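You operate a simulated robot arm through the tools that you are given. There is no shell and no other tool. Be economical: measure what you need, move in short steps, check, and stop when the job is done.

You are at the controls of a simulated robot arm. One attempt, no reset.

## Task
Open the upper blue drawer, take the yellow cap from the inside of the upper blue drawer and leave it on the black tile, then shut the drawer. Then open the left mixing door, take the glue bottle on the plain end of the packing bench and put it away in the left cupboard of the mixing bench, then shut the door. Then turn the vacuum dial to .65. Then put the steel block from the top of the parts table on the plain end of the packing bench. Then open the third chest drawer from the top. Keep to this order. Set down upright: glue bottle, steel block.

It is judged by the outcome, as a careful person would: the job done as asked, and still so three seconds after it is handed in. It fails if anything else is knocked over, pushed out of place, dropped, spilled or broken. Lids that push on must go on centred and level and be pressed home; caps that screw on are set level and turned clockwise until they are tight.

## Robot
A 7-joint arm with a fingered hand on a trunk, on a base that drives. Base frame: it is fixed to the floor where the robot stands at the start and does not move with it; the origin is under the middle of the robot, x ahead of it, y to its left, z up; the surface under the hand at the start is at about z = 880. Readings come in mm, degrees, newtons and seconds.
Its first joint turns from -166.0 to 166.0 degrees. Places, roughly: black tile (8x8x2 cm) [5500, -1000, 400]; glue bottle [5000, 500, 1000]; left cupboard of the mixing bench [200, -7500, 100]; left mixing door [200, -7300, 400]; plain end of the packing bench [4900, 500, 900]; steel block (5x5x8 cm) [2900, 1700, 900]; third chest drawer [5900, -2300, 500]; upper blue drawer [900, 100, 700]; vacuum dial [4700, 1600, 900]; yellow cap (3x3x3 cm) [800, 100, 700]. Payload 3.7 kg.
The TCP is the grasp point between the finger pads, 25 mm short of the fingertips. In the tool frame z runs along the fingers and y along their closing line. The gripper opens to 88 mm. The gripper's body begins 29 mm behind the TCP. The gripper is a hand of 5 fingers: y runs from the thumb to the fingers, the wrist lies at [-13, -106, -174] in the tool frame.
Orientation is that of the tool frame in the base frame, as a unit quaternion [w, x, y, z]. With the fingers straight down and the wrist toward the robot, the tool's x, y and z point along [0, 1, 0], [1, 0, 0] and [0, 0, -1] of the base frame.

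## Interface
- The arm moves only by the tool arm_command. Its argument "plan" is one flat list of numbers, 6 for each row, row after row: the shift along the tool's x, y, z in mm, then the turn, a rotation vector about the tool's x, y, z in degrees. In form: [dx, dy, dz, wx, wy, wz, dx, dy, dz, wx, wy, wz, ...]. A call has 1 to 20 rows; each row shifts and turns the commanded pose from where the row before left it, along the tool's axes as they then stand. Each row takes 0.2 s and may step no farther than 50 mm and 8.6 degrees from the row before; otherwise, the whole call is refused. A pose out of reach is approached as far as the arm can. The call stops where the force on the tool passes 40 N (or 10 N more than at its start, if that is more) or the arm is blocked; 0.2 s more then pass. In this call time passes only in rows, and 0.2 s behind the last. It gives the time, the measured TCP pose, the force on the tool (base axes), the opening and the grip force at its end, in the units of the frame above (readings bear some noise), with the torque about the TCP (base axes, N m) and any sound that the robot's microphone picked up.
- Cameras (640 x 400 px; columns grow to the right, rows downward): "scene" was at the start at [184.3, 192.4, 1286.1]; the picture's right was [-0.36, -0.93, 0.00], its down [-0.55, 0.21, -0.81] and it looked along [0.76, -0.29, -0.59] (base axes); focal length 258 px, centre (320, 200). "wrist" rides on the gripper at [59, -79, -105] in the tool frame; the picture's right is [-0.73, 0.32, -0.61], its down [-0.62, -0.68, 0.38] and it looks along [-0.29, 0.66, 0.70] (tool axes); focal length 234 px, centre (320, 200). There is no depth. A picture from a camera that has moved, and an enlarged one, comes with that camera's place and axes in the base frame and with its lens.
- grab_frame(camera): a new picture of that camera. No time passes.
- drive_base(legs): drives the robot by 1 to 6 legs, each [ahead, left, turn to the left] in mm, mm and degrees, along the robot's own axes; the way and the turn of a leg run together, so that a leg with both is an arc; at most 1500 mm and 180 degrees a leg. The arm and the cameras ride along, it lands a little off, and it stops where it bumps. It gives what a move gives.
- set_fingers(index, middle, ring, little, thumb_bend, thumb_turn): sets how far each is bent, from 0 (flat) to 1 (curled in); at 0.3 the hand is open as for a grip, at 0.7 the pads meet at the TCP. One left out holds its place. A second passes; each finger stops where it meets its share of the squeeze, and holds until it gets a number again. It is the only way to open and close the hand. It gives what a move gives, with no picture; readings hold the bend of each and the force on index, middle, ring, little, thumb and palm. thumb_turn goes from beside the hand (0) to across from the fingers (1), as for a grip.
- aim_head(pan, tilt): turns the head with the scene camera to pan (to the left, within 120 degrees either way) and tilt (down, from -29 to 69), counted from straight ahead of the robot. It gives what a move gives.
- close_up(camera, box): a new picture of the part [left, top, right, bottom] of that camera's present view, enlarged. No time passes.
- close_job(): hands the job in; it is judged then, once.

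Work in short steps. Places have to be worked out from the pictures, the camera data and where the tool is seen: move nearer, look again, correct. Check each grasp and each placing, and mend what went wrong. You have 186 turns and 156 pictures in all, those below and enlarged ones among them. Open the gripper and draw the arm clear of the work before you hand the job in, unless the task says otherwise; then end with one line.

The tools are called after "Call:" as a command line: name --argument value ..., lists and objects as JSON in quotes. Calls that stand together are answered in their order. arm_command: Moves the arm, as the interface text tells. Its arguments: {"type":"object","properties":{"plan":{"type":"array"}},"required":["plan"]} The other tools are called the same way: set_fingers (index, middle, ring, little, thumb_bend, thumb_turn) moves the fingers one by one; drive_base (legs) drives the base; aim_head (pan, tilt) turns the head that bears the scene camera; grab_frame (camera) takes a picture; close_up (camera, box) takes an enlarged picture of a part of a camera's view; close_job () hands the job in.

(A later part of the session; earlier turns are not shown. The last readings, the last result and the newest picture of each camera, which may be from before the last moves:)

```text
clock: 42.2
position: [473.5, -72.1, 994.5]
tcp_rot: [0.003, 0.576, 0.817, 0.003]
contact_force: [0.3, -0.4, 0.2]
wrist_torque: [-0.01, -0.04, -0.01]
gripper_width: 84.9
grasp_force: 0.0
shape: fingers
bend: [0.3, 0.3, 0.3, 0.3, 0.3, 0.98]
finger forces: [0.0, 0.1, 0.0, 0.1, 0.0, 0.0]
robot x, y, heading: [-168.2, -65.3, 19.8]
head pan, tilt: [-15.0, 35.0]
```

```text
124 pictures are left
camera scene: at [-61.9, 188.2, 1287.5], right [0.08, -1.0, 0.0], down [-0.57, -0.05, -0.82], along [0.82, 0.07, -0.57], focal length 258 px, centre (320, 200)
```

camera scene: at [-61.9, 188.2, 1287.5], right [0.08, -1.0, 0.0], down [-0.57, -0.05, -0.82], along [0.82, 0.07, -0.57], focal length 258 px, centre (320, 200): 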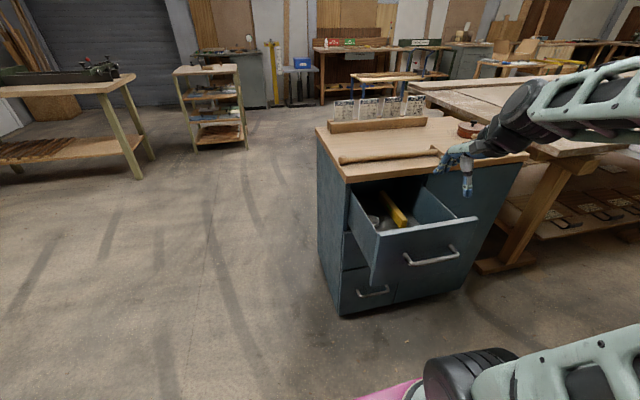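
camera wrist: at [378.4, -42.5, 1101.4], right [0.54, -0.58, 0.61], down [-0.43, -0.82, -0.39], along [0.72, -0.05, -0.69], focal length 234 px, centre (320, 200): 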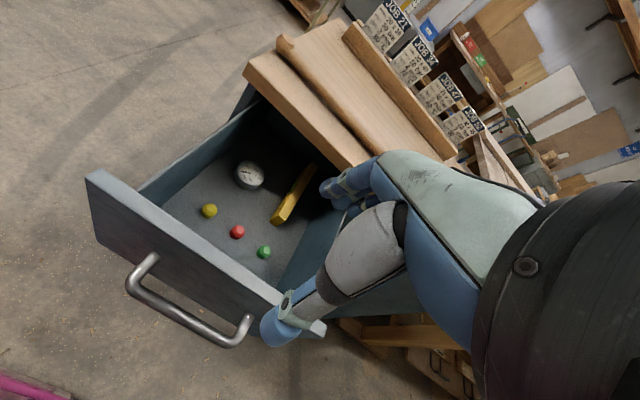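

The yellow cap should be near [555, 32, ~700]. So the wrist clears the drawer front, I'll tilt the hand 15°, pre-close index, middle and thumb, and hover above the cap to re-measure.

Call:
arm_command --plan '[24, 37, 0, 0, 0, 0, 23, 37, 0, 0, 0, 0, 23, 37, 0, 0, 0, 0, 0, 0, 40, 7.5, 0, 0, 0, 0, 40, 7.5, 0, 0]'

Call:
set_fingers --index 0.45 --middle 0.45 --ring 0.4 --little 0.4 --thumb_bend 0.45

Call:
grab_frame --camera "wrist"

Call:
close_up --camera "scene" --box '[320, 130, 480, 230]'

```text
clock: 43.4
position: [545.8, 32.0, 914.5]
tcp_rot: [-0.072, 0.572, 0.811, -0.103]
contact_force: [-0.1, -0.2, 0.3]
wrist_torque: [0.01, -0.01, 0.0]
gripper_width: 84.8
grasp_force: 0.1
shape: fingers
bend: [0.3, 0.3, 0.3, 0.3, 0.3, 0.98]
finger forces: [0.1, 0.0, 0.0, 0.0, 0.0, 0.0]
robot x, y, heading: [-171.8, -65.5, 19.9]
head pan, tilt: [-15.0, 35.0]
```

```text
clock: 44.4
position: [547.2, 31.5, 914.0]
tcp_rot: [-0.073, 0.57, 0.811, -0.104]
contact_force: [-0.2, 0.3, 0.6]
wrist_torque: [-0.01, 0.01, 0.02]
gripper_width: 53.1
grasp_force: 0.0
shape: fingers
bend: [0.45, 0.45, 0.4, 0.4, 0.45, 0.98]
finger forces: [0.0, 0.0, 0.0, 0.0, 0.1, 0.1]
robot x, y, heading: [-172.1, -65.5, 19.7]
head pan, tilt: [-15.0, 35.0]
```

```text
123 pictures are left
camera wrist: at [480.8, 71.3, 1038.0], right [0.68, -0.53, 0.51], down [-0.5, -0.84, -0.2], along [0.53, -0.12, -0.84], focal length 234 px, centre (320, 200)
```

wrist: 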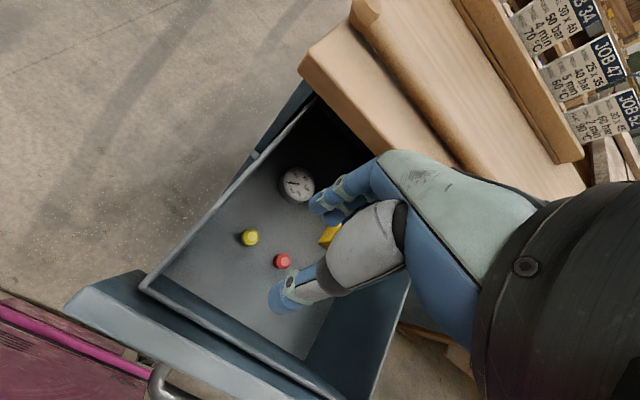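

```text
4.00 times, centred on (400, 180) of scene
camera zoom: at [-61.9, 188.2, 1287.5], right [0.08, -1.0, 0.0], down [-0.57, -0.05, -0.82], along [0.82, 0.07, -0.57], focal length 1034 px, centre (0, 280)
```

zoom: 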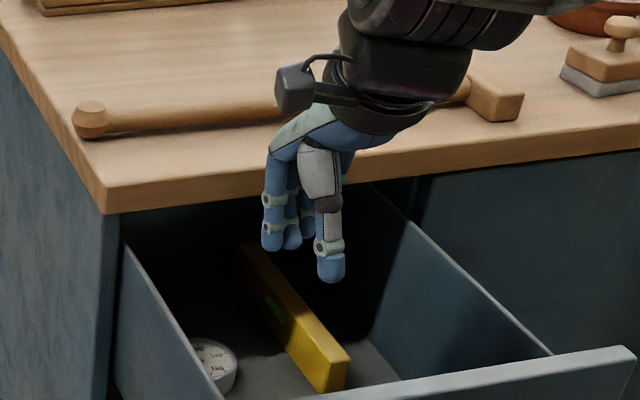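

Two wrist views agree that the yellow cap is near [568, 38, 680]. I'll descend most of the way and check.

Call:
arm_command --plan '[0, 12, 32, 0, 0, 0, 0, 12, 32, 0, 0, 0, 0, 12, 32, 0, 0, 0, 0, 12, 32, 0, 0, 0, 0, 11, 27, 0, 0, 0]'

Call:
grab_frame --camera "wrist"

Call:
close_up --camera "scene" --box '[320, 130, 480, 230]'

```text
clock: 45.6
position: [564.3, 35.2, 749.7]
tcp_rot: [-0.073, 0.571, 0.811, -0.103]
contact_force: [-0.2, 0.7, 0.2]
wrist_torque: [0.01, 0.02, 0.0]
gripper_width: 53.3
grasp_force: 0.0
shape: fingers
bend: [0.45, 0.45, 0.4, 0.4, 0.45, 0.98]
finger forces: [0.0, 0.1, 0.0, 0.0, 0.0, 0.0]
robot x, y, heading: [-171.8, -61.1, 19.8]
head pan, tilt: [-15.0, 35.0]
```

```text
121 pictures are left
camera wrist: at [496.6, 75.3, 872.5], right [0.68, -0.53, 0.51], down [-0.5, -0.84, -0.2], along [0.53, -0.12, -0.84], focal length 234 px, centre (320, 200)
```

wrist: 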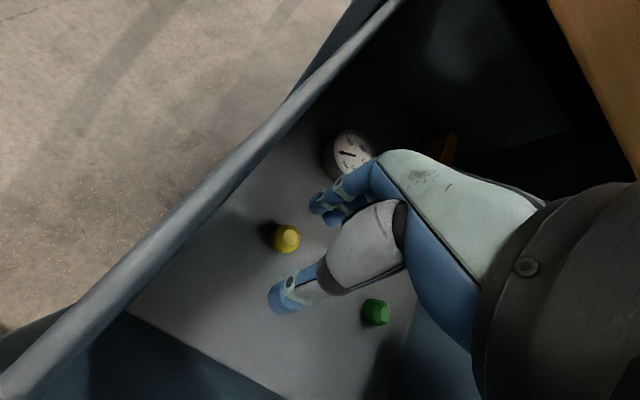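

```text
4.00 times, centred on (400, 180) of scene
camera zoom: at [-62.1, 188.3, 1287.5], right [0.08, -1.0, 0.0], down [-0.57, -0.05, -0.82], along [0.82, 0.07, -0.57], focal length 1034 px, centre (0, 280)
```

zoom: 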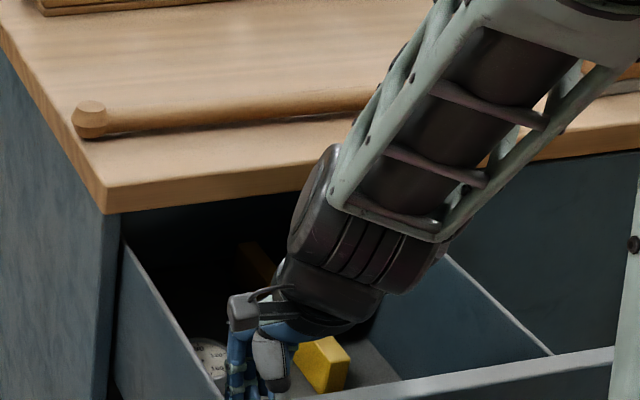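

The cap is confirmed at [569, 38, 679]. Final descent to z≈698.

Call:
arm_command --plan '[0, 7, 17, 0, 0, 0, 1, 6, 16, 0, 0, 0, 0, 6, 15, 0, 0, 0]'

Call:
grab_frame --camera "wrist"

```text
clock: 46.4
position: [570.4, 39.0, 697.6]
tcp_rot: [-0.074, 0.571, 0.811, -0.103]
contact_force: [0.0, -0.7, 0.4]
wrist_torque: [0.0, 0.01, 0.03]
gripper_width: 53.0
grasp_force: 0.1
shape: fingers
bend: [0.45, 0.45, 0.4, 0.4, 0.45, 0.98]
finger forces: [0.0, 0.0, 0.1, 0.0, 0.0, 0.1]
robot x, y, heading: [-168.0, -63.0, 19.9]
head pan, tilt: [-15.0, 35.0]
```

```text
119 pictures are left
camera wrist: at [504.2, 78.3, 820.1], right [0.68, -0.53, 0.51], down [-0.5, -0.84, -0.2], along [0.53, -0.12, -0.84], focal length 234 px, centre (320, 200)
```

wrist: 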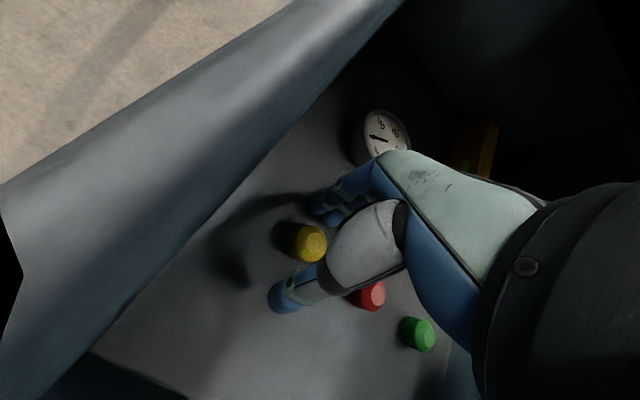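

The cap lies between thumb and fingers. I'll close index, middle and thumb on it.

Call:
set_fingers --index 0.68 --middle 0.68 --thumb_bend 0.7

Call:
grab_frame --camera "wrist"

```text
clock: 47.4
position: [571.6, 39.0, 697.5]
tcp_rot: [-0.073, 0.571, 0.811, -0.103]
contact_force: [0.3, 0.2, -0.4]
wrist_torque: [0.01, 0.02, -0.03]
gripper_width: 14.7
grasp_force: 5.0
shape: fingers
bend: [0.63, 0.64, 0.4, 0.4, 0.63, 0.96]
finger forces: [2.3, 2.9, 0.0, 0.1, 5.2, 0.0]
robot x, y, heading: [-168.5, -64.2, 19.8]
head pan, tilt: [-15.0, 35.0]
```

```text
118 pictures are left
camera wrist: at [504.3, 78.0, 820.2], right [0.68, -0.53, 0.51], down [-0.5, -0.84, -0.2], along [0.53, -0.12, -0.84], focal length 234 px, centre (320, 200)
```

wrist: 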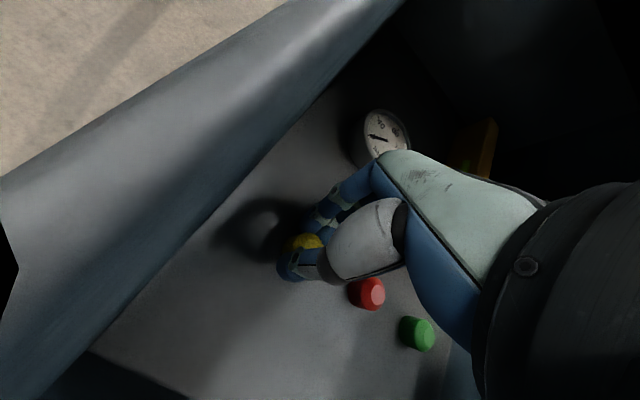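

The grip reads force on index, middle and thumb. I'll firm it slightly, then lift straight up.

Call:
set_fingers --index 0.74 --middle 0.74 --thumb_bend 0.76

Call:
arm_command --plan '[0, -5, -19, 0, 0, 0, 0, -8, -29, 0, 0, 0, 0, -10, -38, 0, 0, 0, 0, -10, -38, 0, 0, 0, 0, -10, -38, 0, 0, 0, 0, -10, -38, 0, 0, 0, 0, -10, -38, 0, 0, 0]'

Call:
grab_frame --camera "wrist"

Call:
close_up --camera "scene" --box '[320, 110, 480, 210]'

```text
clock: 48.4
position: [570.6, 37.7, 696.5]
tcp_rot: [-0.072, 0.571, 0.811, -0.103]
contact_force: [0.7, -0.1, -0.4]
wrist_torque: [0.0, 0.02, 0.02]
gripper_width: 12.3
grasp_force: 12.1
shape: fingers
bend: [0.72, 0.65, 0.4, 0.4, 0.63, 0.94]
finger forces: [6.3, 6.7, 0.0, 0.0, 12.1, 0.0]
robot x, y, heading: [-169.6, -63.9, 19.5]
head pan, tilt: [-15.0, 35.0]
```

```text
clock: 50.0
position: [571.2, 38.5, 944.2]
tcp_rot: [-0.073, 0.571, 0.811, -0.103]
contact_force: [-0.7, 0.1, -0.6]
wrist_torque: [-0.02, 0.0, 0.01]
gripper_width: 11.7
grasp_force: 11.8
shape: fingers
bend: [0.72, 0.72, 0.4, 0.4, 0.63, 0.94]
finger forces: [6.2, 6.6, 0.1, 0.0, 11.5, 0.0]
robot x, y, heading: [-167.0, -61.9, 19.8]
head pan, tilt: [-15.0, 35.0]
```

```text
117 pictures are left
camera wrist: at [504.1, 78.9, 1067.4], right [0.68, -0.53, 0.51], down [-0.5, -0.84, -0.2], along [0.53, -0.12, -0.84], focal length 234 px, centre (320, 200)
```

wrist: 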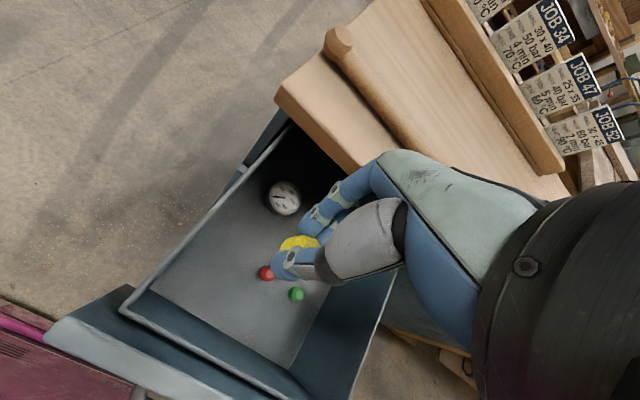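

```text
4.00 times, centred on (400, 160) of scene
camera zoom: at [-61.8, 188.2, 1287.5], right [0.08, -1.0, 0.0], down [-0.57, -0.05, -0.82], along [0.82, 0.07, -0.57], focal length 1034 px, centre (0, 360)
```

zoom: 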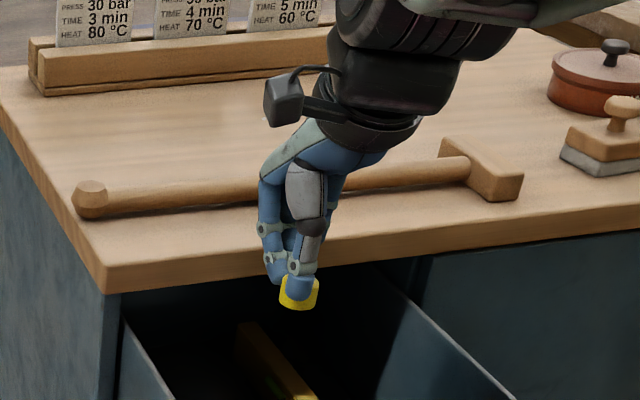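

The cap is secure. Next I'll draw the arm in high and survey the route to the black tile.

Call:
arm_command --plan '[0, -10, -38, 0, 0, 0, 0, -10, -38, 0, 0, 0, 0, -40, -10, -7, 0, 0, 0, -40, -10, -8, 0, 0, 0, -40, 0, 0, 0, 0]'

Call:
aim_head --pan 0 --tilt 10

Call:
grab_frame --camera "scene"

Call:
aim_head --pan -45 --tilt 10

Call:
grab_frame --camera "scene"

```text
clock: 51.2
position: [457.9, 1.8, 1056.5]
tcp_rot: [0.003, 0.576, 0.818, 0.004]
contact_force: [-0.3, -0.5, -0.6]
wrist_torque: [-0.02, 0.01, 0.0]
gripper_width: 11.6
grasp_force: 12.1
shape: fingers
bend: [0.72, 0.72, 0.4, 0.4, 0.63, 0.94]
finger forces: [6.1, 6.8, 0.0, 0.1, 11.4, 0.1]
robot x, y, heading: [-172.1, -63.6, 19.8]
head pan, tilt: [-15.0, 35.0]
```

```text
clock: 52.1
position: [458.9, 0.3, 1056.9]
tcp_rot: [0.002, 0.576, 0.818, 0.003]
contact_force: [-0.3, 0.3, -0.6]
wrist_torque: [-0.03, 0.02, -0.01]
gripper_width: 11.7
grasp_force: 12.1
shape: fingers
bend: [0.72, 0.72, 0.4, 0.4, 0.63, 0.94]
finger forces: [6.0, 6.9, 0.1, 0.0, 11.4, 0.0]
robot x, y, heading: [-172.7, -64.0, 19.8]
head pan, tilt: [0.0, 10.0]
```

```text
115 pictures are left
camera scene: at [-62.2, 212.3, 1327.5], right [0.34, -0.94, 0.0], down [-0.16, -0.06, -0.98], along [0.93, 0.33, -0.17], focal length 258 px, centre (320, 200)
```

scene: 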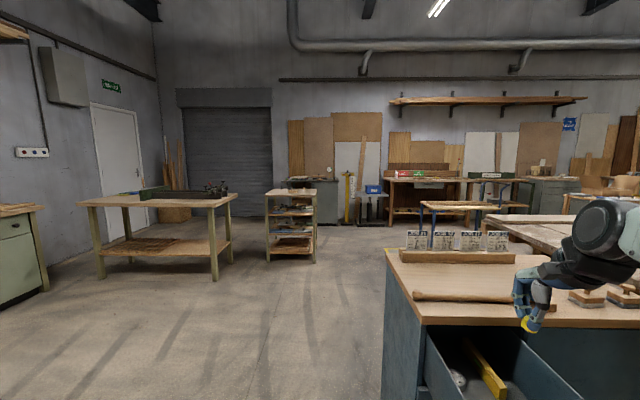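

```text
clock: 53.2
position: [457.5, 2.2, 1057.4]
tcp_rot: [0.003, 0.576, 0.818, 0.003]
contact_force: [-0.3, 0.5, 0.4]
wrist_torque: [-0.02, -0.02, 0.01]
gripper_width: 11.6
grasp_force: 11.9
shape: fingers
bend: [0.72, 0.72, 0.4, 0.4, 0.63, 0.94]
finger forces: [5.9, 6.8, 0.1, 0.0, 11.5, 0.0]
robot x, y, heading: [-169.9, -61.8, 20.1]
head pan, tilt: [-45.0, 10.0]
```

```text
114 pictures are left
camera scene: at [-65.6, 141.3, 1327.6], right [-0.43, -0.9, 0.0], down [-0.16, 0.07, -0.98], along [0.89, -0.42, -0.17], focal length 258 px, centre (320, 200)
```

scene: 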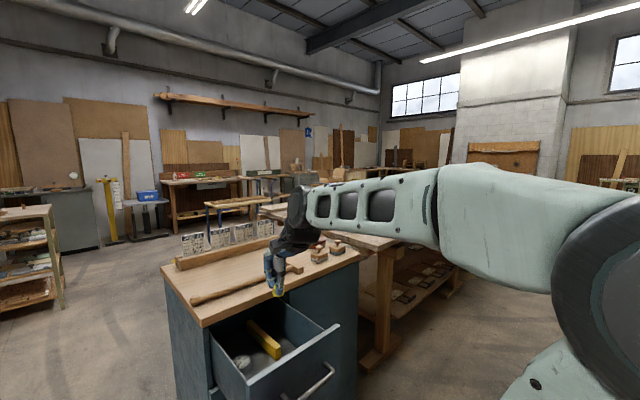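

The parts table is at the left-centre and the big bench is on my right, with an aisle between them. I'll straighten up, shift left clear of the drawer and drive down the aisle.

Call:
drive_base --legs '[[0, 0, -19.8], [0, 950, 0], [1500, 0, 0]]'

Call:
aim_head --pan -20 --tilt 15

Call:
grab_frame --camera "scene"

```text
clock: 66.4
position: [1966.5, 756.0, 1058.2]
tcp_rot: [0.003, 0.706, 0.709, 0.003]
contact_force: [-0.5, 0.5, 0.5]
wrist_torque: [0.02, -0.01, -0.01]
gripper_width: 11.6
grasp_force: 11.8
shape: fingers
bend: [0.72, 0.72, 0.4, 0.4, 0.63, 0.94]
finger forces: [5.9, 6.7, 0.0, 0.0, 11.3, 0.0]
robot x, y, heading: [1350.3, 905.3, 0.2]
head pan, tilt: [-45.0, 10.0]
```

```text
clock: 67.3
position: [1965.6, 756.1, 1056.4]
tcp_rot: [0.003, 0.706, 0.708, 0.003]
contact_force: [-0.1, -0.1, -0.7]
wrist_torque: [0.01, 0.01, -0.03]
gripper_width: 11.4
grasp_force: 11.9
shape: fingers
bend: [0.72, 0.72, 0.4, 0.4, 0.63, 0.94]
finger forces: [6.0, 6.7, 0.0, 0.1, 11.3, 0.1]
robot x, y, heading: [1351.8, 901.2, 0.2]
head pan, tilt: [-20.0, 15.0]
```

```text
113 pictures are left
camera scene: at [1540.2, 1095.8, 1319.5], right [-0.34, -0.94, 0.0], down [-0.24, 0.09, -0.97], along [0.91, -0.32, -0.26], focal length 258 px, centre (320, 200)
```

scene: 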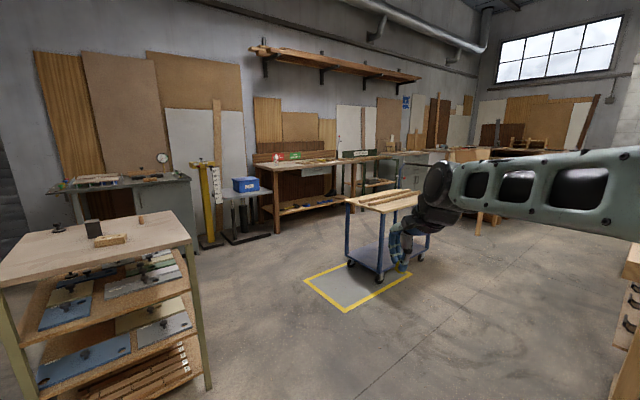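

The trolley stands in the middle, and the tile should be on a low shelf beyond it. I'll advance part-way and look right to judge the gaps.

Call:
drive_base --legs '[[1050, -400, 0]]'

Call:
aim_head --pan -55 --tilt 25

Call:
grab_frame --camera "scene"

Call:
aim_head --pan -10 --tilt 15

Call:
grab_frame --camera "scene"

```text
clock: 73.1
position: [3050.9, 398.3, 1057.1]
tcp_rot: [0.003, 0.697, 0.717, 0.003]
contact_force: [-0.7, 1.0, 0.3]
wrist_torque: [-0.02, -0.02, 0.02]
gripper_width: 11.6
grasp_force: 12.2
shape: fingers
bend: [0.72, 0.72, 0.4, 0.4, 0.63, 0.94]
finger forces: [6.0, 6.7, 0.1, 0.0, 11.3, 0.0]
robot x, y, heading: [2430.7, 528.9, 1.5]
head pan, tilt: [-20.0, 15.0]
```

```text
clock: 74.1
position: [3052.5, 399.0, 1057.1]
tcp_rot: [0.003, 0.697, 0.717, 0.004]
contact_force: [0.7, 0.7, -0.3]
wrist_torque: [0.02, 0.02, 0.01]
gripper_width: 11.5
grasp_force: 11.9
shape: fingers
bend: [0.72, 0.72, 0.4, 0.4, 0.63, 0.94]
finger forces: [6.0, 6.8, 0.0, 0.0, 11.3, 0.0]
robot x, y, heading: [2435.6, 535.8, 1.9]
head pan, tilt: [-55.0, 25.0]
```

```text
112 pictures are left
camera scene: at [2585.1, 684.8, 1303.3], right [-0.8, -0.6, 0.0], down [-0.25, 0.34, -0.91], along [0.54, -0.73, -0.42], focal length 258 px, centre (320, 200)
```

scene: 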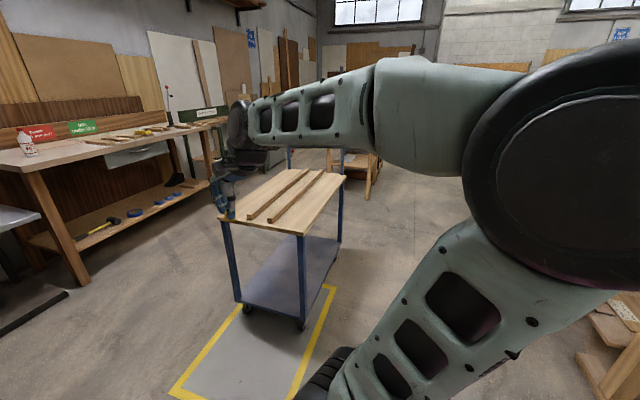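

```text
clock: 75.2
position: [3050.8, 398.1, 1056.9]
tcp_rot: [0.003, 0.697, 0.717, 0.004]
contact_force: [-0.7, -0.2, 0.3]
wrist_torque: [0.02, -0.01, 0.0]
gripper_width: 11.6
grasp_force: 12.7
shape: fingers
bend: [0.72, 0.72, 0.4, 0.4, 0.63, 0.94]
finger forces: [6.0, 6.8, 0.0, 0.0, 11.4, 0.0]
robot x, y, heading: [2432.9, 533.7, 1.8]
head pan, tilt: [-10.0, 15.0]
```

```text
111 pictures are left
camera scene: at [2622.3, 745.1, 1319.5], right [-0.14, -0.99, 0.0], down [-0.26, 0.04, -0.97], along [0.96, -0.14, -0.26], focal length 258 px, centre (320, 200)
```

scene: 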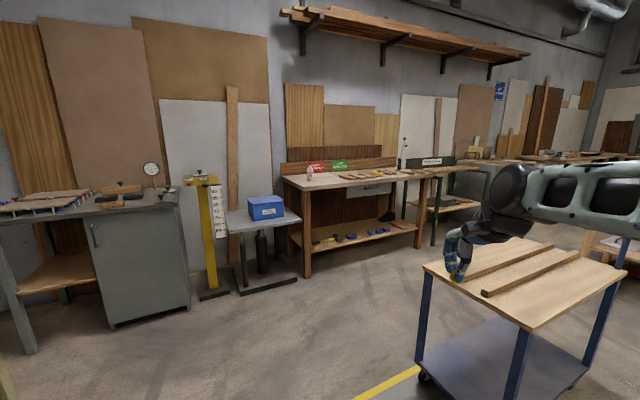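

The tile should be on the lower shelf of the green-legged table right of the packing bench. I'll zoom in there.

Call:
close_up --camera "scene" --box '[380, 150, 500, 225]'

Call:
close_up --camera "scene" --box '[280, 140, 440, 240]'

```text
5.33 times, centred on (440, 188) of scene
camera zoom: at [2622.3, 745.1, 1319.5], right [-0.14, -0.99, 0.0], down [-0.26, 0.04, -0.97], along [0.96, -0.14, -0.26], focal length 1378 px, centre (-320, 267)
```

zoom: 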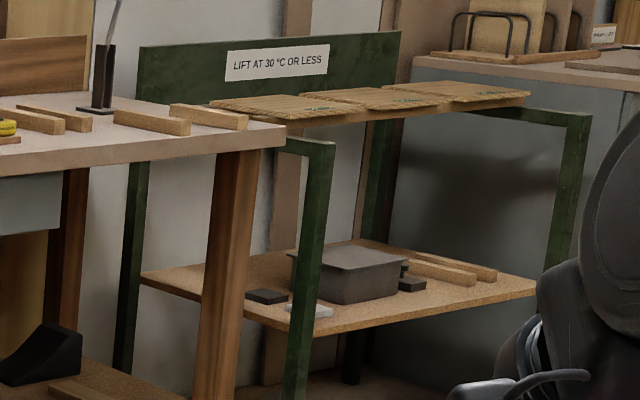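

```text
4.00 times, centred on (360, 190) of scene
camera zoom: at [2622.3, 745.1, 1319.5], right [-0.14, -0.99, 0.0], down [-0.26, 0.04, -0.97], along [0.96, -0.14, -0.26], focal length 1034 px, centre (160, 240)
```

zoom: 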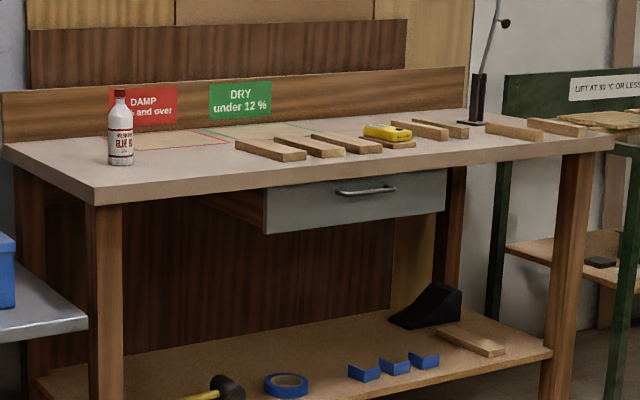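

The black tile is at about [5530, -1070] on the low shelf. Everything in the room is turned ~20°. I'll turn right to run parallel to the walls, drive between trolley and big bench, and look again.

Call:
drive_base --legs '[[0, 0, -72], [700, 0, 0]]'

Call:
aim_head --pan 10 --tilt 25

Call:
grab_frame --camera "scene"

Call:
aim_head --pan -50 --tilt 40

Call:
grab_frame --camera "scene"

```text
clock: 82.2
position: [2724.2, -745.6, 1056.1]
tcp_rot: [0.004, 0.986, 0.169, 0.0]
contact_force: [-1.3, -0.2, -0.4]
wrist_torque: [0.02, -0.03, -0.02]
gripper_width: 11.1
grasp_force: 11.2
shape: fingers
bend: [0.73, 0.72, 0.4, 0.4, 0.64, 0.94]
finger forces: [6.0, 6.5, 0.0, 0.1, 10.7, 0.0]
robot x, y, heading: [2663.2, -117.0, -70.4]
head pan, tilt: [-10.0, 15.0]
```

```text
clock: 83.0
position: [2724.2, -746.6, 1057.0]
tcp_rot: [0.005, 0.986, 0.169, 0.001]
contact_force: [-0.1, -0.1, 0.2]
wrist_torque: [0.01, 0.03, -0.01]
gripper_width: 11.1
grasp_force: 11.8
shape: fingers
bend: [0.73, 0.72, 0.4, 0.4, 0.64, 0.94]
finger forces: [6.0, 6.5, 0.0, 0.0, 10.8, 0.0]
robot x, y, heading: [2656.5, -117.4, -70.2]
head pan, tilt: [10.0, 25.0]
```

```text
108 pictures are left
camera scene: at [2954.9, -218.2, 1303.3], right [-0.87, -0.49, 0.0], down [-0.21, 0.37, -0.91], along [0.45, -0.79, -0.42], focal length 258 px, centre (320, 200)
```

scene: 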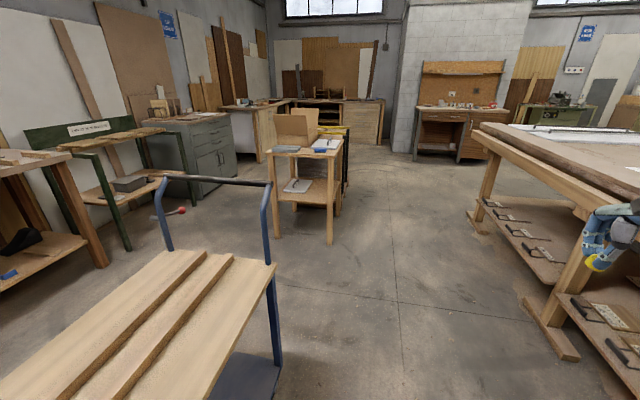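

```text
clock: 84.3
position: [2723.8, -746.3, 1056.7]
tcp_rot: [0.005, 0.985, 0.17, 0.0]
contact_force: [0.3, 0.5, -0.3]
wrist_torque: [-0.04, -0.01, 0.0]
gripper_width: 11.0
grasp_force: 11.8
shape: fingers
bend: [0.73, 0.72, 0.4, 0.4, 0.64, 0.94]
finger forces: [6.0, 6.5, 0.0, 0.0, 10.8, 0.1]
robot x, y, heading: [2661.5, -119.0, -70.3]
head pan, tilt: [-50.0, 40.0]
```

```text
107 pictures are left
camera scene: at [2866.4, -211.4, 1279.9], right [-0.86, 0.51, 0.0], down [0.33, 0.55, -0.77], along [-0.39, -0.66, -0.64], focal length 258 px, centre (320, 200)
```

scene: 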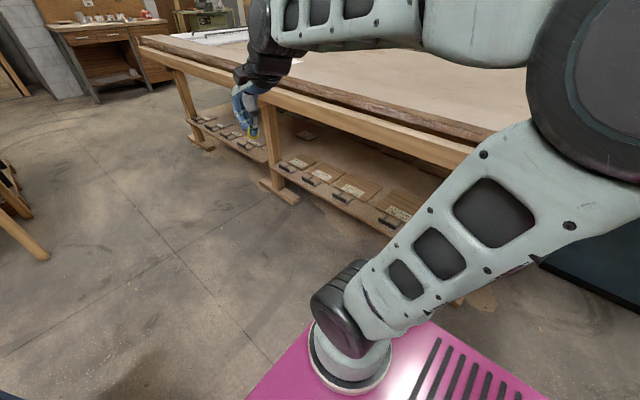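

There's a clear corridor between the trolley and the small wooden table. I'll drive along it, turn to face the wall and stop partway to check.

Call:
drive_base --legs '[[1500, 0, 0], [90, 0, 0], [0, 0, 90], [900, 0, 0]]'

Call:
aim_head --pan 0 --tilt 25

Call:
grab_frame --camera "scene"

Call:
aim_head --pan -60 --tilt 40

Call:
grab_frame --camera "scene"

```text
clock: 100.6
position: [4641.1, -1283.0, 1057.2]
tcp_rot: [0.003, 0.575, 0.818, 0.003]
contact_force: [0.3, 0.1, -0.8]
wrist_torque: [-0.04, -0.03, -0.03]
gripper_width: 11.1
grasp_force: 11.8
shape: fingers
bend: [0.73, 0.72, 0.4, 0.4, 0.64, 0.94]
finger forces: [5.9, 6.3, 0.1, 0.1, 10.4, 0.1]
robot x, y, heading: [4016.7, -1348.4, 20.0]
head pan, tilt: [-50.0, 40.0]
```

```text
clock: 101.8
position: [4640.2, -1283.9, 1056.6]
tcp_rot: [0.003, 0.575, 0.818, 0.003]
contact_force: [-0.2, 0.1, 0.0]
wrist_torque: [0.0, -0.01, 0.03]
gripper_width: 10.6
grasp_force: 11.7
shape: fingers
bend: [0.73, 0.72, 0.4, 0.4, 0.64, 0.94]
finger forces: [5.8, 6.4, 0.0, 0.1, 10.4, 0.0]
robot x, y, heading: [4010.5, -1353.2, 19.9]
head pan, tilt: [0.0, 25.0]
```

```text
106 pictures are left
camera scene: at [4119.0, -1073.8, 1303.2], right [0.34, -0.94, 0.0], down [-0.4, -0.14, -0.91], along [0.85, 0.31, -0.42], focal length 258 px, centre (320, 200)
```

scene: 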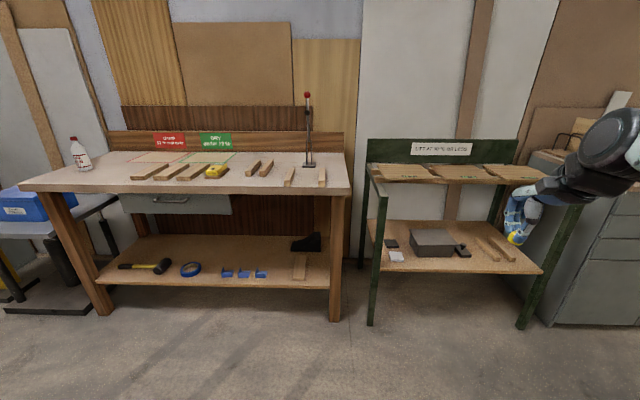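

```text
clock: 103.1
position: [4640.8, -1284.3, 1055.9]
tcp_rot: [0.003, 0.575, 0.818, 0.004]
contact_force: [-0.8, 0.0, -0.6]
wrist_torque: [-0.02, 0.0, 0.04]
gripper_width: 10.8
grasp_force: 11.4
shape: fingers
bend: [0.73, 0.72, 0.4, 0.4, 0.64, 0.94]
finger forces: [5.8, 6.4, 0.0, 0.0, 10.4, 0.0]
robot x, y, heading: [4010.0, -1350.7, 20.2]
head pan, tilt: [-60.0, 40.0]
```

```text
105 pictures are left
camera scene: at [4097.4, -1159.8, 1279.9], right [-0.64, -0.76, 0.0], down [-0.49, 0.41, -0.77], along [0.59, -0.49, -0.64], focal length 258 px, centre (320, 200)
```

scene: 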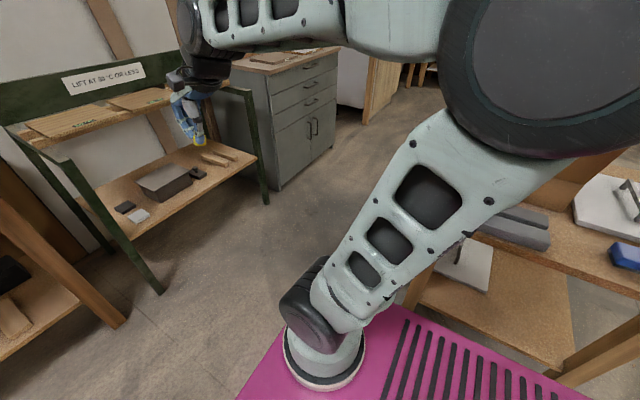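

The tile at [5500, -1020] is confirmed, with the shelf at z≈400 and the table top at about z 880. I'll drive 500 mm closer, then lower the arm in front of the table.

Call:
drive_base --legs '[[490, 30, 0]]'

Call:
arm_command --plan '[0, -20, 45, 0, 0, 0, 0, 0, 45, 0, 0, 0, 0, 0, 45, 0, 0, 0, 0, 0, 45, 0, 0, 0, 0, 0, 45, 0, 0, 0, 0, 0, 45, 0, 0, 0, 0, 0, 45, 0, 0, 0, 0, 0, 45, 0, 0, 0, 0, 0, 45, 0, 0, 0, 0, 0, 40, 0, 0, 0]'

Call:
aim_head --pan -20 --tilt 40

Call:
grab_frame --camera "scene"

```text
clock: 106.0
position: [5089.3, -1086.8, 1056.5]
tcp_rot: [0.003, 0.575, 0.818, 0.004]
contact_force: [-0.3, -0.1, -0.1]
wrist_torque: [-0.01, 0.02, 0.01]
gripper_width: 10.8
grasp_force: 11.7
shape: fingers
bend: [0.73, 0.72, 0.4, 0.4, 0.64, 0.94]
finger forces: [5.8, 6.5, 0.0, 0.1, 10.4, 0.0]
robot x, y, heading: [4462.5, -1156.1, 19.9]
head pan, tilt: [-60.0, 40.0]
```

```text
clock: 108.2
position: [5162.7, -1093.5, 652.8]
tcp_rot: [0.003, 0.576, 0.817, 0.003]
contact_force: [-0.4, 4.7, -0.7]
wrist_torque: [-0.29, -0.01, -0.08]
gripper_width: 9.2
grasp_force: 10.6
shape: fingers
bend: [0.73, 0.72, 0.4, 0.4, 0.65, 0.94]
finger forces: [5.5, 6.2, 0.0, 0.0, 10.0, 0.0]
out of reach, approached as far as the arm can: row 5, 6, 7, 8, 9
robot x, y, heading: [4462.7, -1155.8, 19.8]
head pan, tilt: [-60.0, 40.0]
```

```text
clock: 109.3
position: [5162.8, -1100.6, 653.4]
tcp_rot: [0.003, 0.583, 0.813, 0.004]
contact_force: [0.3, -0.9, 0.3]
wrist_torque: [-0.04, 0.02, 0.03]
gripper_width: 9.5
grasp_force: 10.8
shape: fingers
bend: [0.73, 0.72, 0.4, 0.4, 0.65, 0.94]
finger forces: [5.5, 6.3, 0.0, 0.0, 9.9, 0.1]
robot x, y, heading: [4460.7, -1151.7, 20.2]
head pan, tilt: [-20.0, 40.0]
```

```text
104 pictures are left
camera scene: at [4565.2, -910.3, 1279.9], right [0.0, -1.0, 0.0], down [-0.64, 0.0, -0.77], along [0.77, 0.0, -0.64], focal length 258 px, centre (320, 200)
```

scene: 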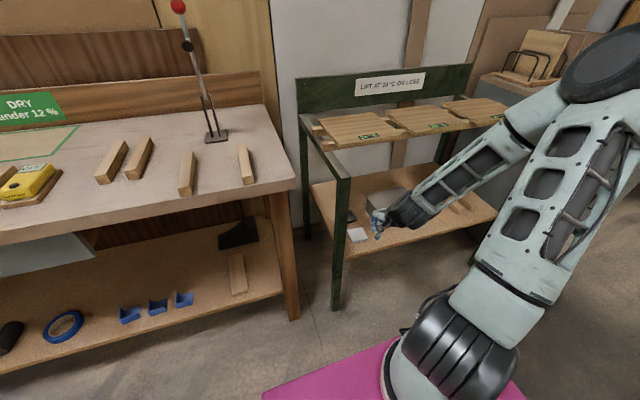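

The hand is now low, just in front of the shelf. I'll check the cap and tile up close.

Call:
close_up --camera "scene" --box '[320, 170, 440, 245]'

Call:
grab_frame --camera "wrist"

```text
5.33 times, centred on (380, 208) of scene
camera zoom: at [4565.2, -910.3, 1279.9], right [0.0, -1.0, 0.0], down [-0.64, 0.0, -0.77], along [0.77, 0.0, -0.64], focal length 1378 px, centre (0, 160)
```

zoom: 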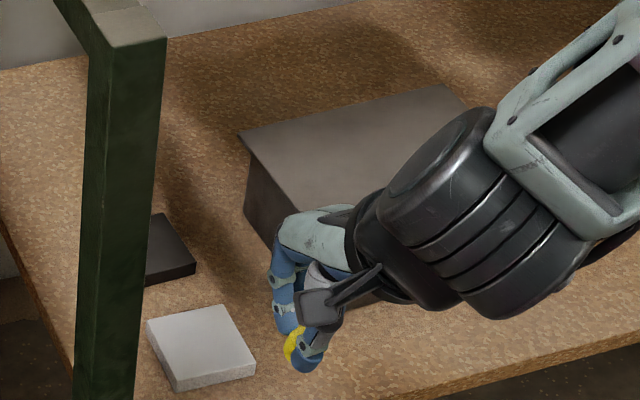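

```text
102 pictures are left
camera wrist: at [5068.2, -1070.7, 758.8], right [0.54, -0.58, 0.61], down [-0.44, -0.81, -0.39], along [0.72, -0.06, -0.69], focal length 234 px, centre (320, 200)
```

wrist: 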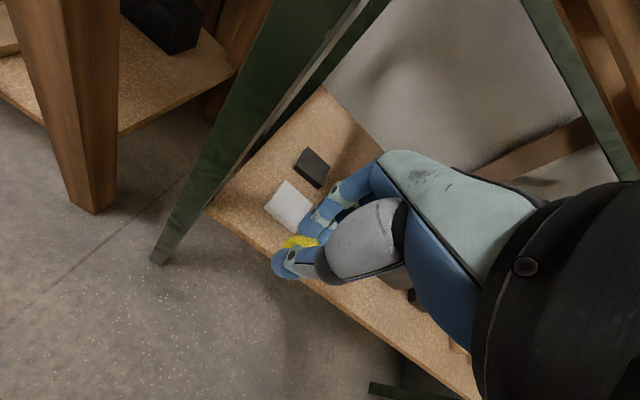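

Next I'll lower and extend the hand toward the shelf, shifting 45 mm right to line up with the tile.

Call:
arm_command --plan '[-12, 25, 25, 0, 0, 0, -12, 25, 35, 0, 0, 0, -12, 20, 35, 0, 0, 0, -10, 15, 35, 0, 0, 0, 0, 0, 20, 0, 0, 0]'

Call:
grab_frame --camera "scene"

```text
clock: 110.5
position: [5256.7, -1108.0, 504.0]
tcp_rot: [0.003, 0.573, 0.82, 0.003]
contact_force: [-0.2, 0.1, 0.0]
wrist_torque: [0.0, -0.01, 0.0]
gripper_width: 9.2
grasp_force: 10.4
shape: fingers
bend: [0.73, 0.72, 0.4, 0.4, 0.65, 0.94]
finger forces: [5.5, 6.2, 0.1, 0.1, 9.9, 0.0]
robot x, y, heading: [4456.7, -1152.4, 19.9]
head pan, tilt: [-20.0, 40.0]
```

```text
101 pictures are left
camera scene: at [4565.2, -910.2, 1279.9], right [0.0, -1.0, 0.0], down [-0.64, 0.0, -0.77], along [0.77, 0.0, -0.64], focal length 258 px, centre (320, 200)
```

scene: 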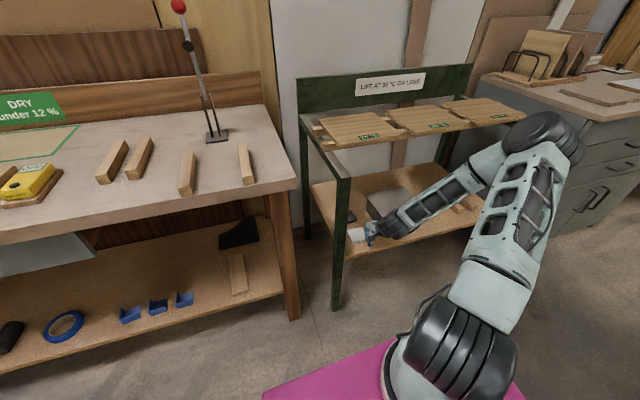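

The elbow is out to the right near table-top height, so I'd rather extend the arm than drive far in. I'll drive 70 mm, extend in steps and watch.

Call:
drive_base --legs '[[70, 0, 0]]'

Call:
arm_command --plan '[0, 25, 0, 0, 0, 0, 0, 25, 0, 0, 0, 0, 0, 25, 0, 0, 0, 0]'

Call:
grab_frame --camera "scene"

Call:
grab_frame --camera "wrist"

```text
clock: 111.5
position: [5322.6, -1083.5, 503.6]
tcp_rot: [0.003, 0.574, 0.819, 0.003]
contact_force: [-0.1, -0.2, -0.4]
wrist_torque: [0.01, -0.01, -0.01]
gripper_width: 9.1
grasp_force: 10.4
shape: fingers
bend: [0.73, 0.72, 0.4, 0.4, 0.65, 0.94]
finger forces: [5.4, 6.1, 0.0, 0.1, 9.9, 0.0]
robot x, y, heading: [4528.9, -1130.3, 19.8]
head pan, tilt: [-20.0, 40.0]
```

```text
clock: 112.3
position: [5394.3, -1059.1, 506.2]
tcp_rot: [0.002, 0.573, 0.819, 0.003]
contact_force: [0.6, -0.2, 0.1]
wrist_torque: [-0.01, 0.0, 0.0]
gripper_width: 9.4
grasp_force: 11.0
shape: fingers
bend: [0.73, 0.72, 0.4, 0.4, 0.65, 0.94]
finger forces: [5.3, 6.2, 0.0, 0.0, 9.9, 0.1]
robot x, y, heading: [4526.7, -1128.6, 19.9]
head pan, tilt: [-20.0, 40.0]
```

```text
100 pictures are left
camera scene: at [4631.6, -886.0, 1279.9], right [0.0, -1.0, 0.0], down [-0.64, 0.0, -0.77], along [0.77, 0.0, -0.64], focal length 258 px, centre (320, 200)
```

scene: 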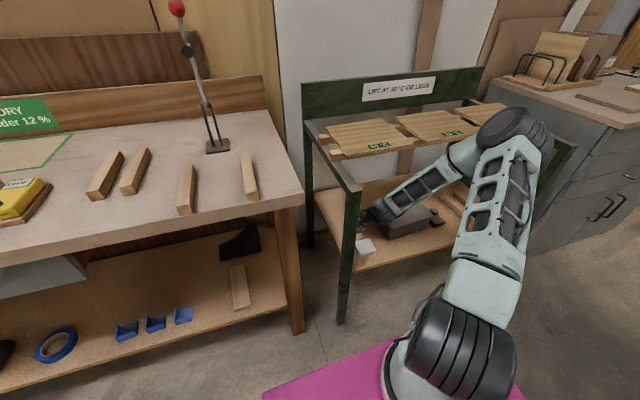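

```text
99 pictures are left
camera wrist: at [5299.1, -1030.5, 611.3], right [0.55, -0.57, 0.61], down [-0.42, -0.82, -0.39], along [0.72, -0.05, -0.69], focal length 234 px, centre (320, 200)
```

wrist: 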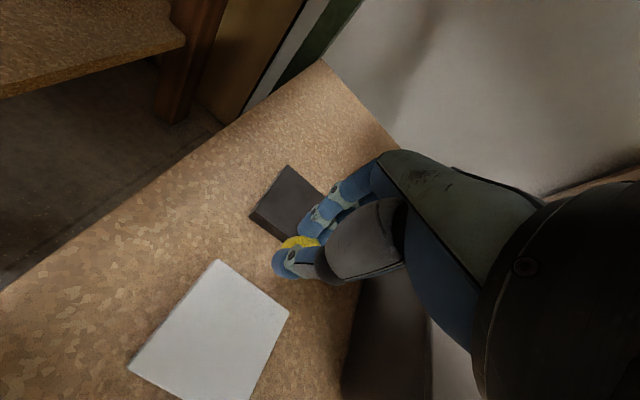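

The tile centre comes out near [5461, -1030, 417], so I need 70 mm more forward and ~50 mm down. I'll go forward first, then partway down.

Call:
arm_command --plan '[1, 24, 5, 0, 0, 0, 2, 24, 5, 0, 0, 0, 2, 22, 5, 0, 0, 0]'

Call:
grab_frame --camera "wrist"

Call:
close_up --camera "scene" --box '[330, 90, 570, 240]'

```text
clock: 113.1
position: [5458.5, -1032.0, 488.9]
tcp_rot: [0.002, 0.575, 0.818, 0.003]
contact_force: [-0.4, 0.0, -0.6]
wrist_torque: [-0.02, 0.01, -0.03]
gripper_width: 9.3
grasp_force: 11.1
shape: fingers
bend: [0.73, 0.72, 0.4, 0.4, 0.65, 0.94]
finger forces: [5.3, 6.1, 0.1, 0.0, 9.9, 0.0]
robot x, y, heading: [4527.7, -1129.3, 20.0]
head pan, tilt: [-20.0, 40.0]
```

```text
98 pictures are left
camera wrist: at [5363.6, -1002.2, 595.1], right [0.55, -0.57, 0.61], down [-0.42, -0.82, -0.39], along [0.72, -0.05, -0.69], focal length 234 px, centre (320, 200)
```

wrist: 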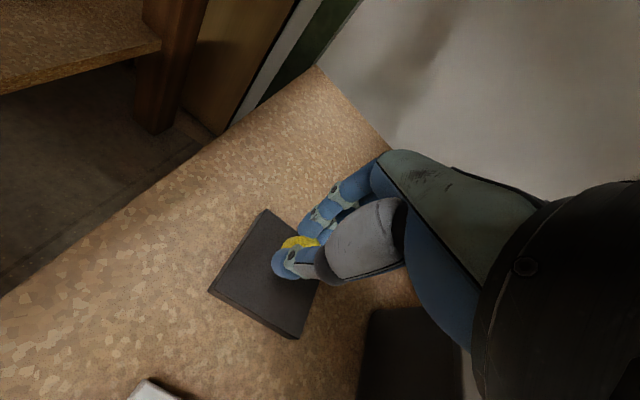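

```text
2.67 times, centred on (450, 165) of scene
camera zoom: at [4631.7, -886.0, 1279.9], right [0.0, -1.0, 0.0], down [-0.64, 0.0, -0.77], along [0.77, 0.0, -0.64], focal length 689 px, centre (-27, 293)
```

zoom: 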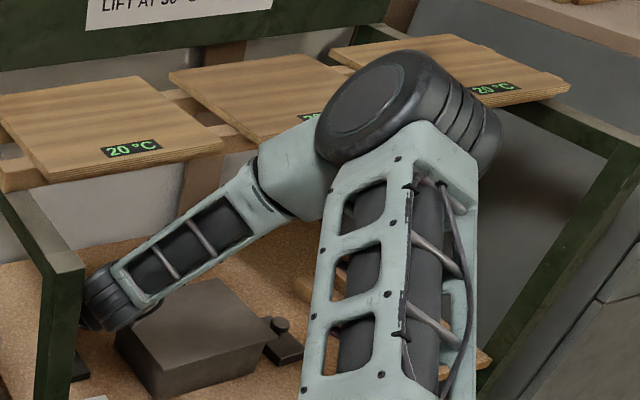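

The cap is over the tile with the centre ~8 mm to the right. I'll lower in small steps until contact.

Call:
arm_command --plan '[-4, 0, 14, 0, 0, 0, -4, 0, 12, 0, 0, 0, 0, 0, 6, 0, 0, 0]'

Call:
grab_frame --camera "wrist"

```text
clock: 113.9
position: [5460.4, -1037.0, 460.3]
tcp_rot: [0.005, 0.573, 0.819, 0.005]
contact_force: [-9.9, -2.1, 36.6]
wrist_torque: [0.05, 0.55, 0.05]
gripper_width: 0.0
grasp_force: 20.1
shape: fingers
bend: [0.74, 0.74, 0.4, 0.4, 0.74, 0.95]
finger forces: [0.1, 0.0, 0.1, 0.0, 40.0, 0.0]
robot x, y, heading: [4526.4, -1130.0, 20.2]
head pan, tilt: [-20.0, 40.0]
```

```text
96 pictures are left
camera wrist: at [5366.0, -1008.1, 566.3], right [0.54, -0.57, 0.61], down [-0.42, -0.82, -0.39], along [0.73, -0.04, -0.69], focal length 234 px, centre (320, 200)
```

wrist: 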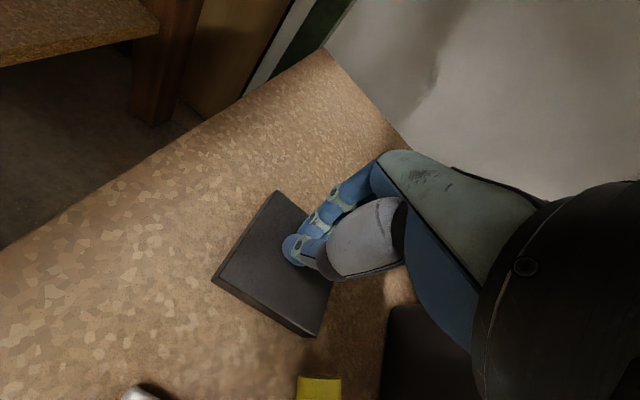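

The cap squeezed out of the pinch on contact; it now lies on the shelf to the right of the tile. I'll lift, reopen the hand and look.

Call:
arm_command --plan '[0, 0, -20, 0, 0, 0, 0, 0, -30, 0, 0, 0, 0, -30, -10, 0, 0, 0, 0, -30, 0, 0, 0, 0]'

Call:
set_fingers --index 0.42 --middle 0.42 --ring 0.4 --little 0.4 --thumb_bend 0.42 --thumb_turn 1.0

Call:
grab_frame --camera "wrist"

Call:
close_up --camera "scene" --box '[330, 170, 450, 245]'

```text
clock: 114.9
position: [5404.1, -1057.8, 516.8]
tcp_rot: [0.002, 0.573, 0.819, 0.003]
contact_force: [0.7, -0.1, 0.1]
wrist_torque: [0.03, -0.04, -0.02]
gripper_width: 0.1
grasp_force: 0.0
shape: fingers
bend: [0.74, 0.74, 0.4, 0.4, 0.73, 0.96]
finger forces: [0.0, 0.1, 0.0, 0.0, 0.0, 0.0]
robot x, y, heading: [4527.8, -1129.1, 20.2]
head pan, tilt: [-20.0, 40.0]
```

```text
clock: 115.9
position: [5403.8, -1057.7, 518.8]
tcp_rot: [0.002, 0.574, 0.819, 0.003]
contact_force: [-0.4, -0.8, -0.3]
wrist_torque: [-0.03, -0.02, -0.03]
gripper_width: 58.6
grasp_force: 0.1
shape: fingers
bend: [0.42, 0.42, 0.4, 0.4, 0.42, 0.99]
finger forces: [0.0, 0.1, 0.0, 0.1, 0.1, 0.0]
robot x, y, heading: [4527.0, -1131.7, 20.1]
head pan, tilt: [-20.0, 40.0]
```

```text
95 pictures are left
camera wrist: at [5309.2, -1029.5, 623.9], right [0.55, -0.57, 0.61], down [-0.42, -0.82, -0.39], along [0.72, -0.05, -0.69], focal length 234 px, centre (320, 200)
```

wrist: 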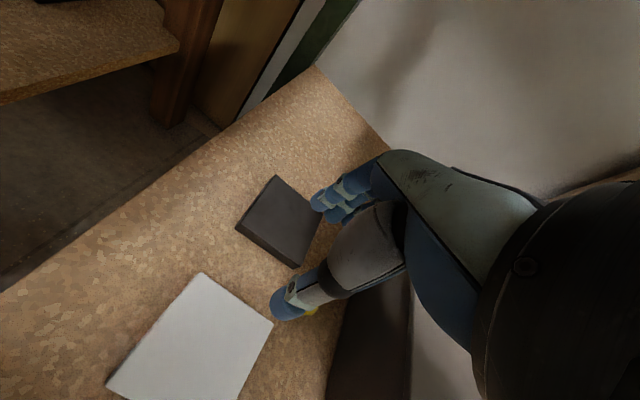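

```text
5.33 times, centred on (390, 208) of scene
camera zoom: at [4631.6, -885.9, 1279.9], right [0.0, -1.0, 0.0], down [-0.64, 0.0, -0.77], along [0.77, 0.0, -0.64], focal length 1378 px, centre (-53, 160)
```

zoom: 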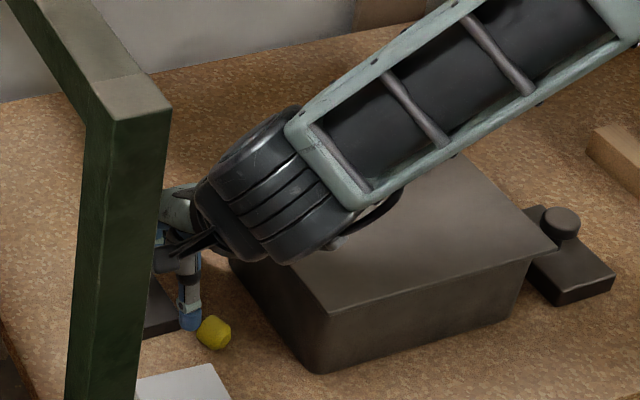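

The cap is on the shelf near [5437, -1120, 412]. I'll draw the hand back to see which way it lies.

Call:
arm_command --plan '[0, -40, 0, 0, 0, 0, 0, -40, 0, 0, 0, 0, -20, -30, 0, 0, 0, 0]'

Call:
close_up --camera "wrist" --box '[200, 120, 440, 270]'

Call:
close_up --camera "scene" --box '[340, 210, 404, 250]'

```text
clock: 116.7
position: [5305.6, -1114.8, 519.1]
tcp_rot: [0.003, 0.573, 0.819, 0.003]
contact_force: [0.6, -0.3, -0.1]
wrist_torque: [-0.01, -0.01, -0.01]
gripper_width: 58.9
grasp_force: 0.0
shape: fingers
bend: [0.42, 0.42, 0.4, 0.4, 0.42, 0.99]
finger forces: [0.1, 0.0, 0.0, 0.0, 0.0, 0.0]
robot x, y, heading: [4527.0, -1128.1, 20.2]
head pan, tilt: [-20.0, 40.0]
```

```text
2.67 times, centred on (320, 195) of wrist
camera zoom: at [5210.5, -1085.9, 624.8], right [0.55, -0.57, 0.61], down [-0.42, -0.82, -0.39], along [0.72, -0.04, -0.69], focal length 624 px, centre (320, 213)
```

zoom: 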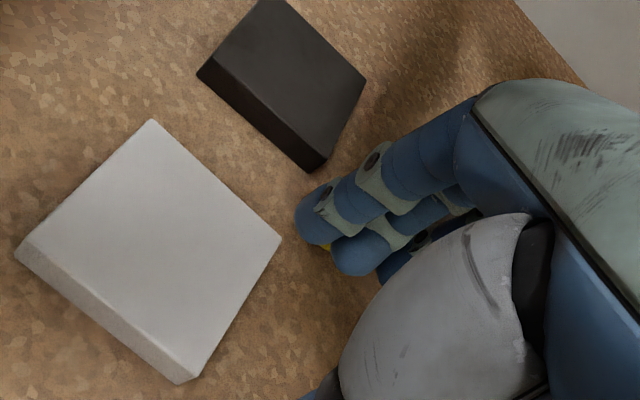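

```text
10.00 times, centred on (372, 230) of scene
camera zoom: at [4631.4, -885.7, 1279.9], right [0.0, -1.0, 0.0], down [-0.64, 0.0, -0.77], along [0.77, 0.0, -0.64], focal length 2584 px, centre (-200, -100)
```

zoom: 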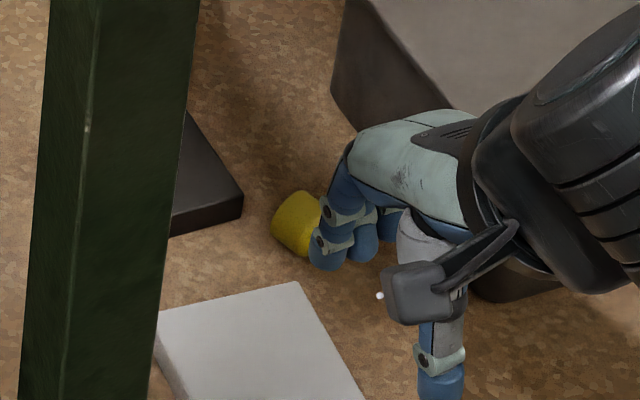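

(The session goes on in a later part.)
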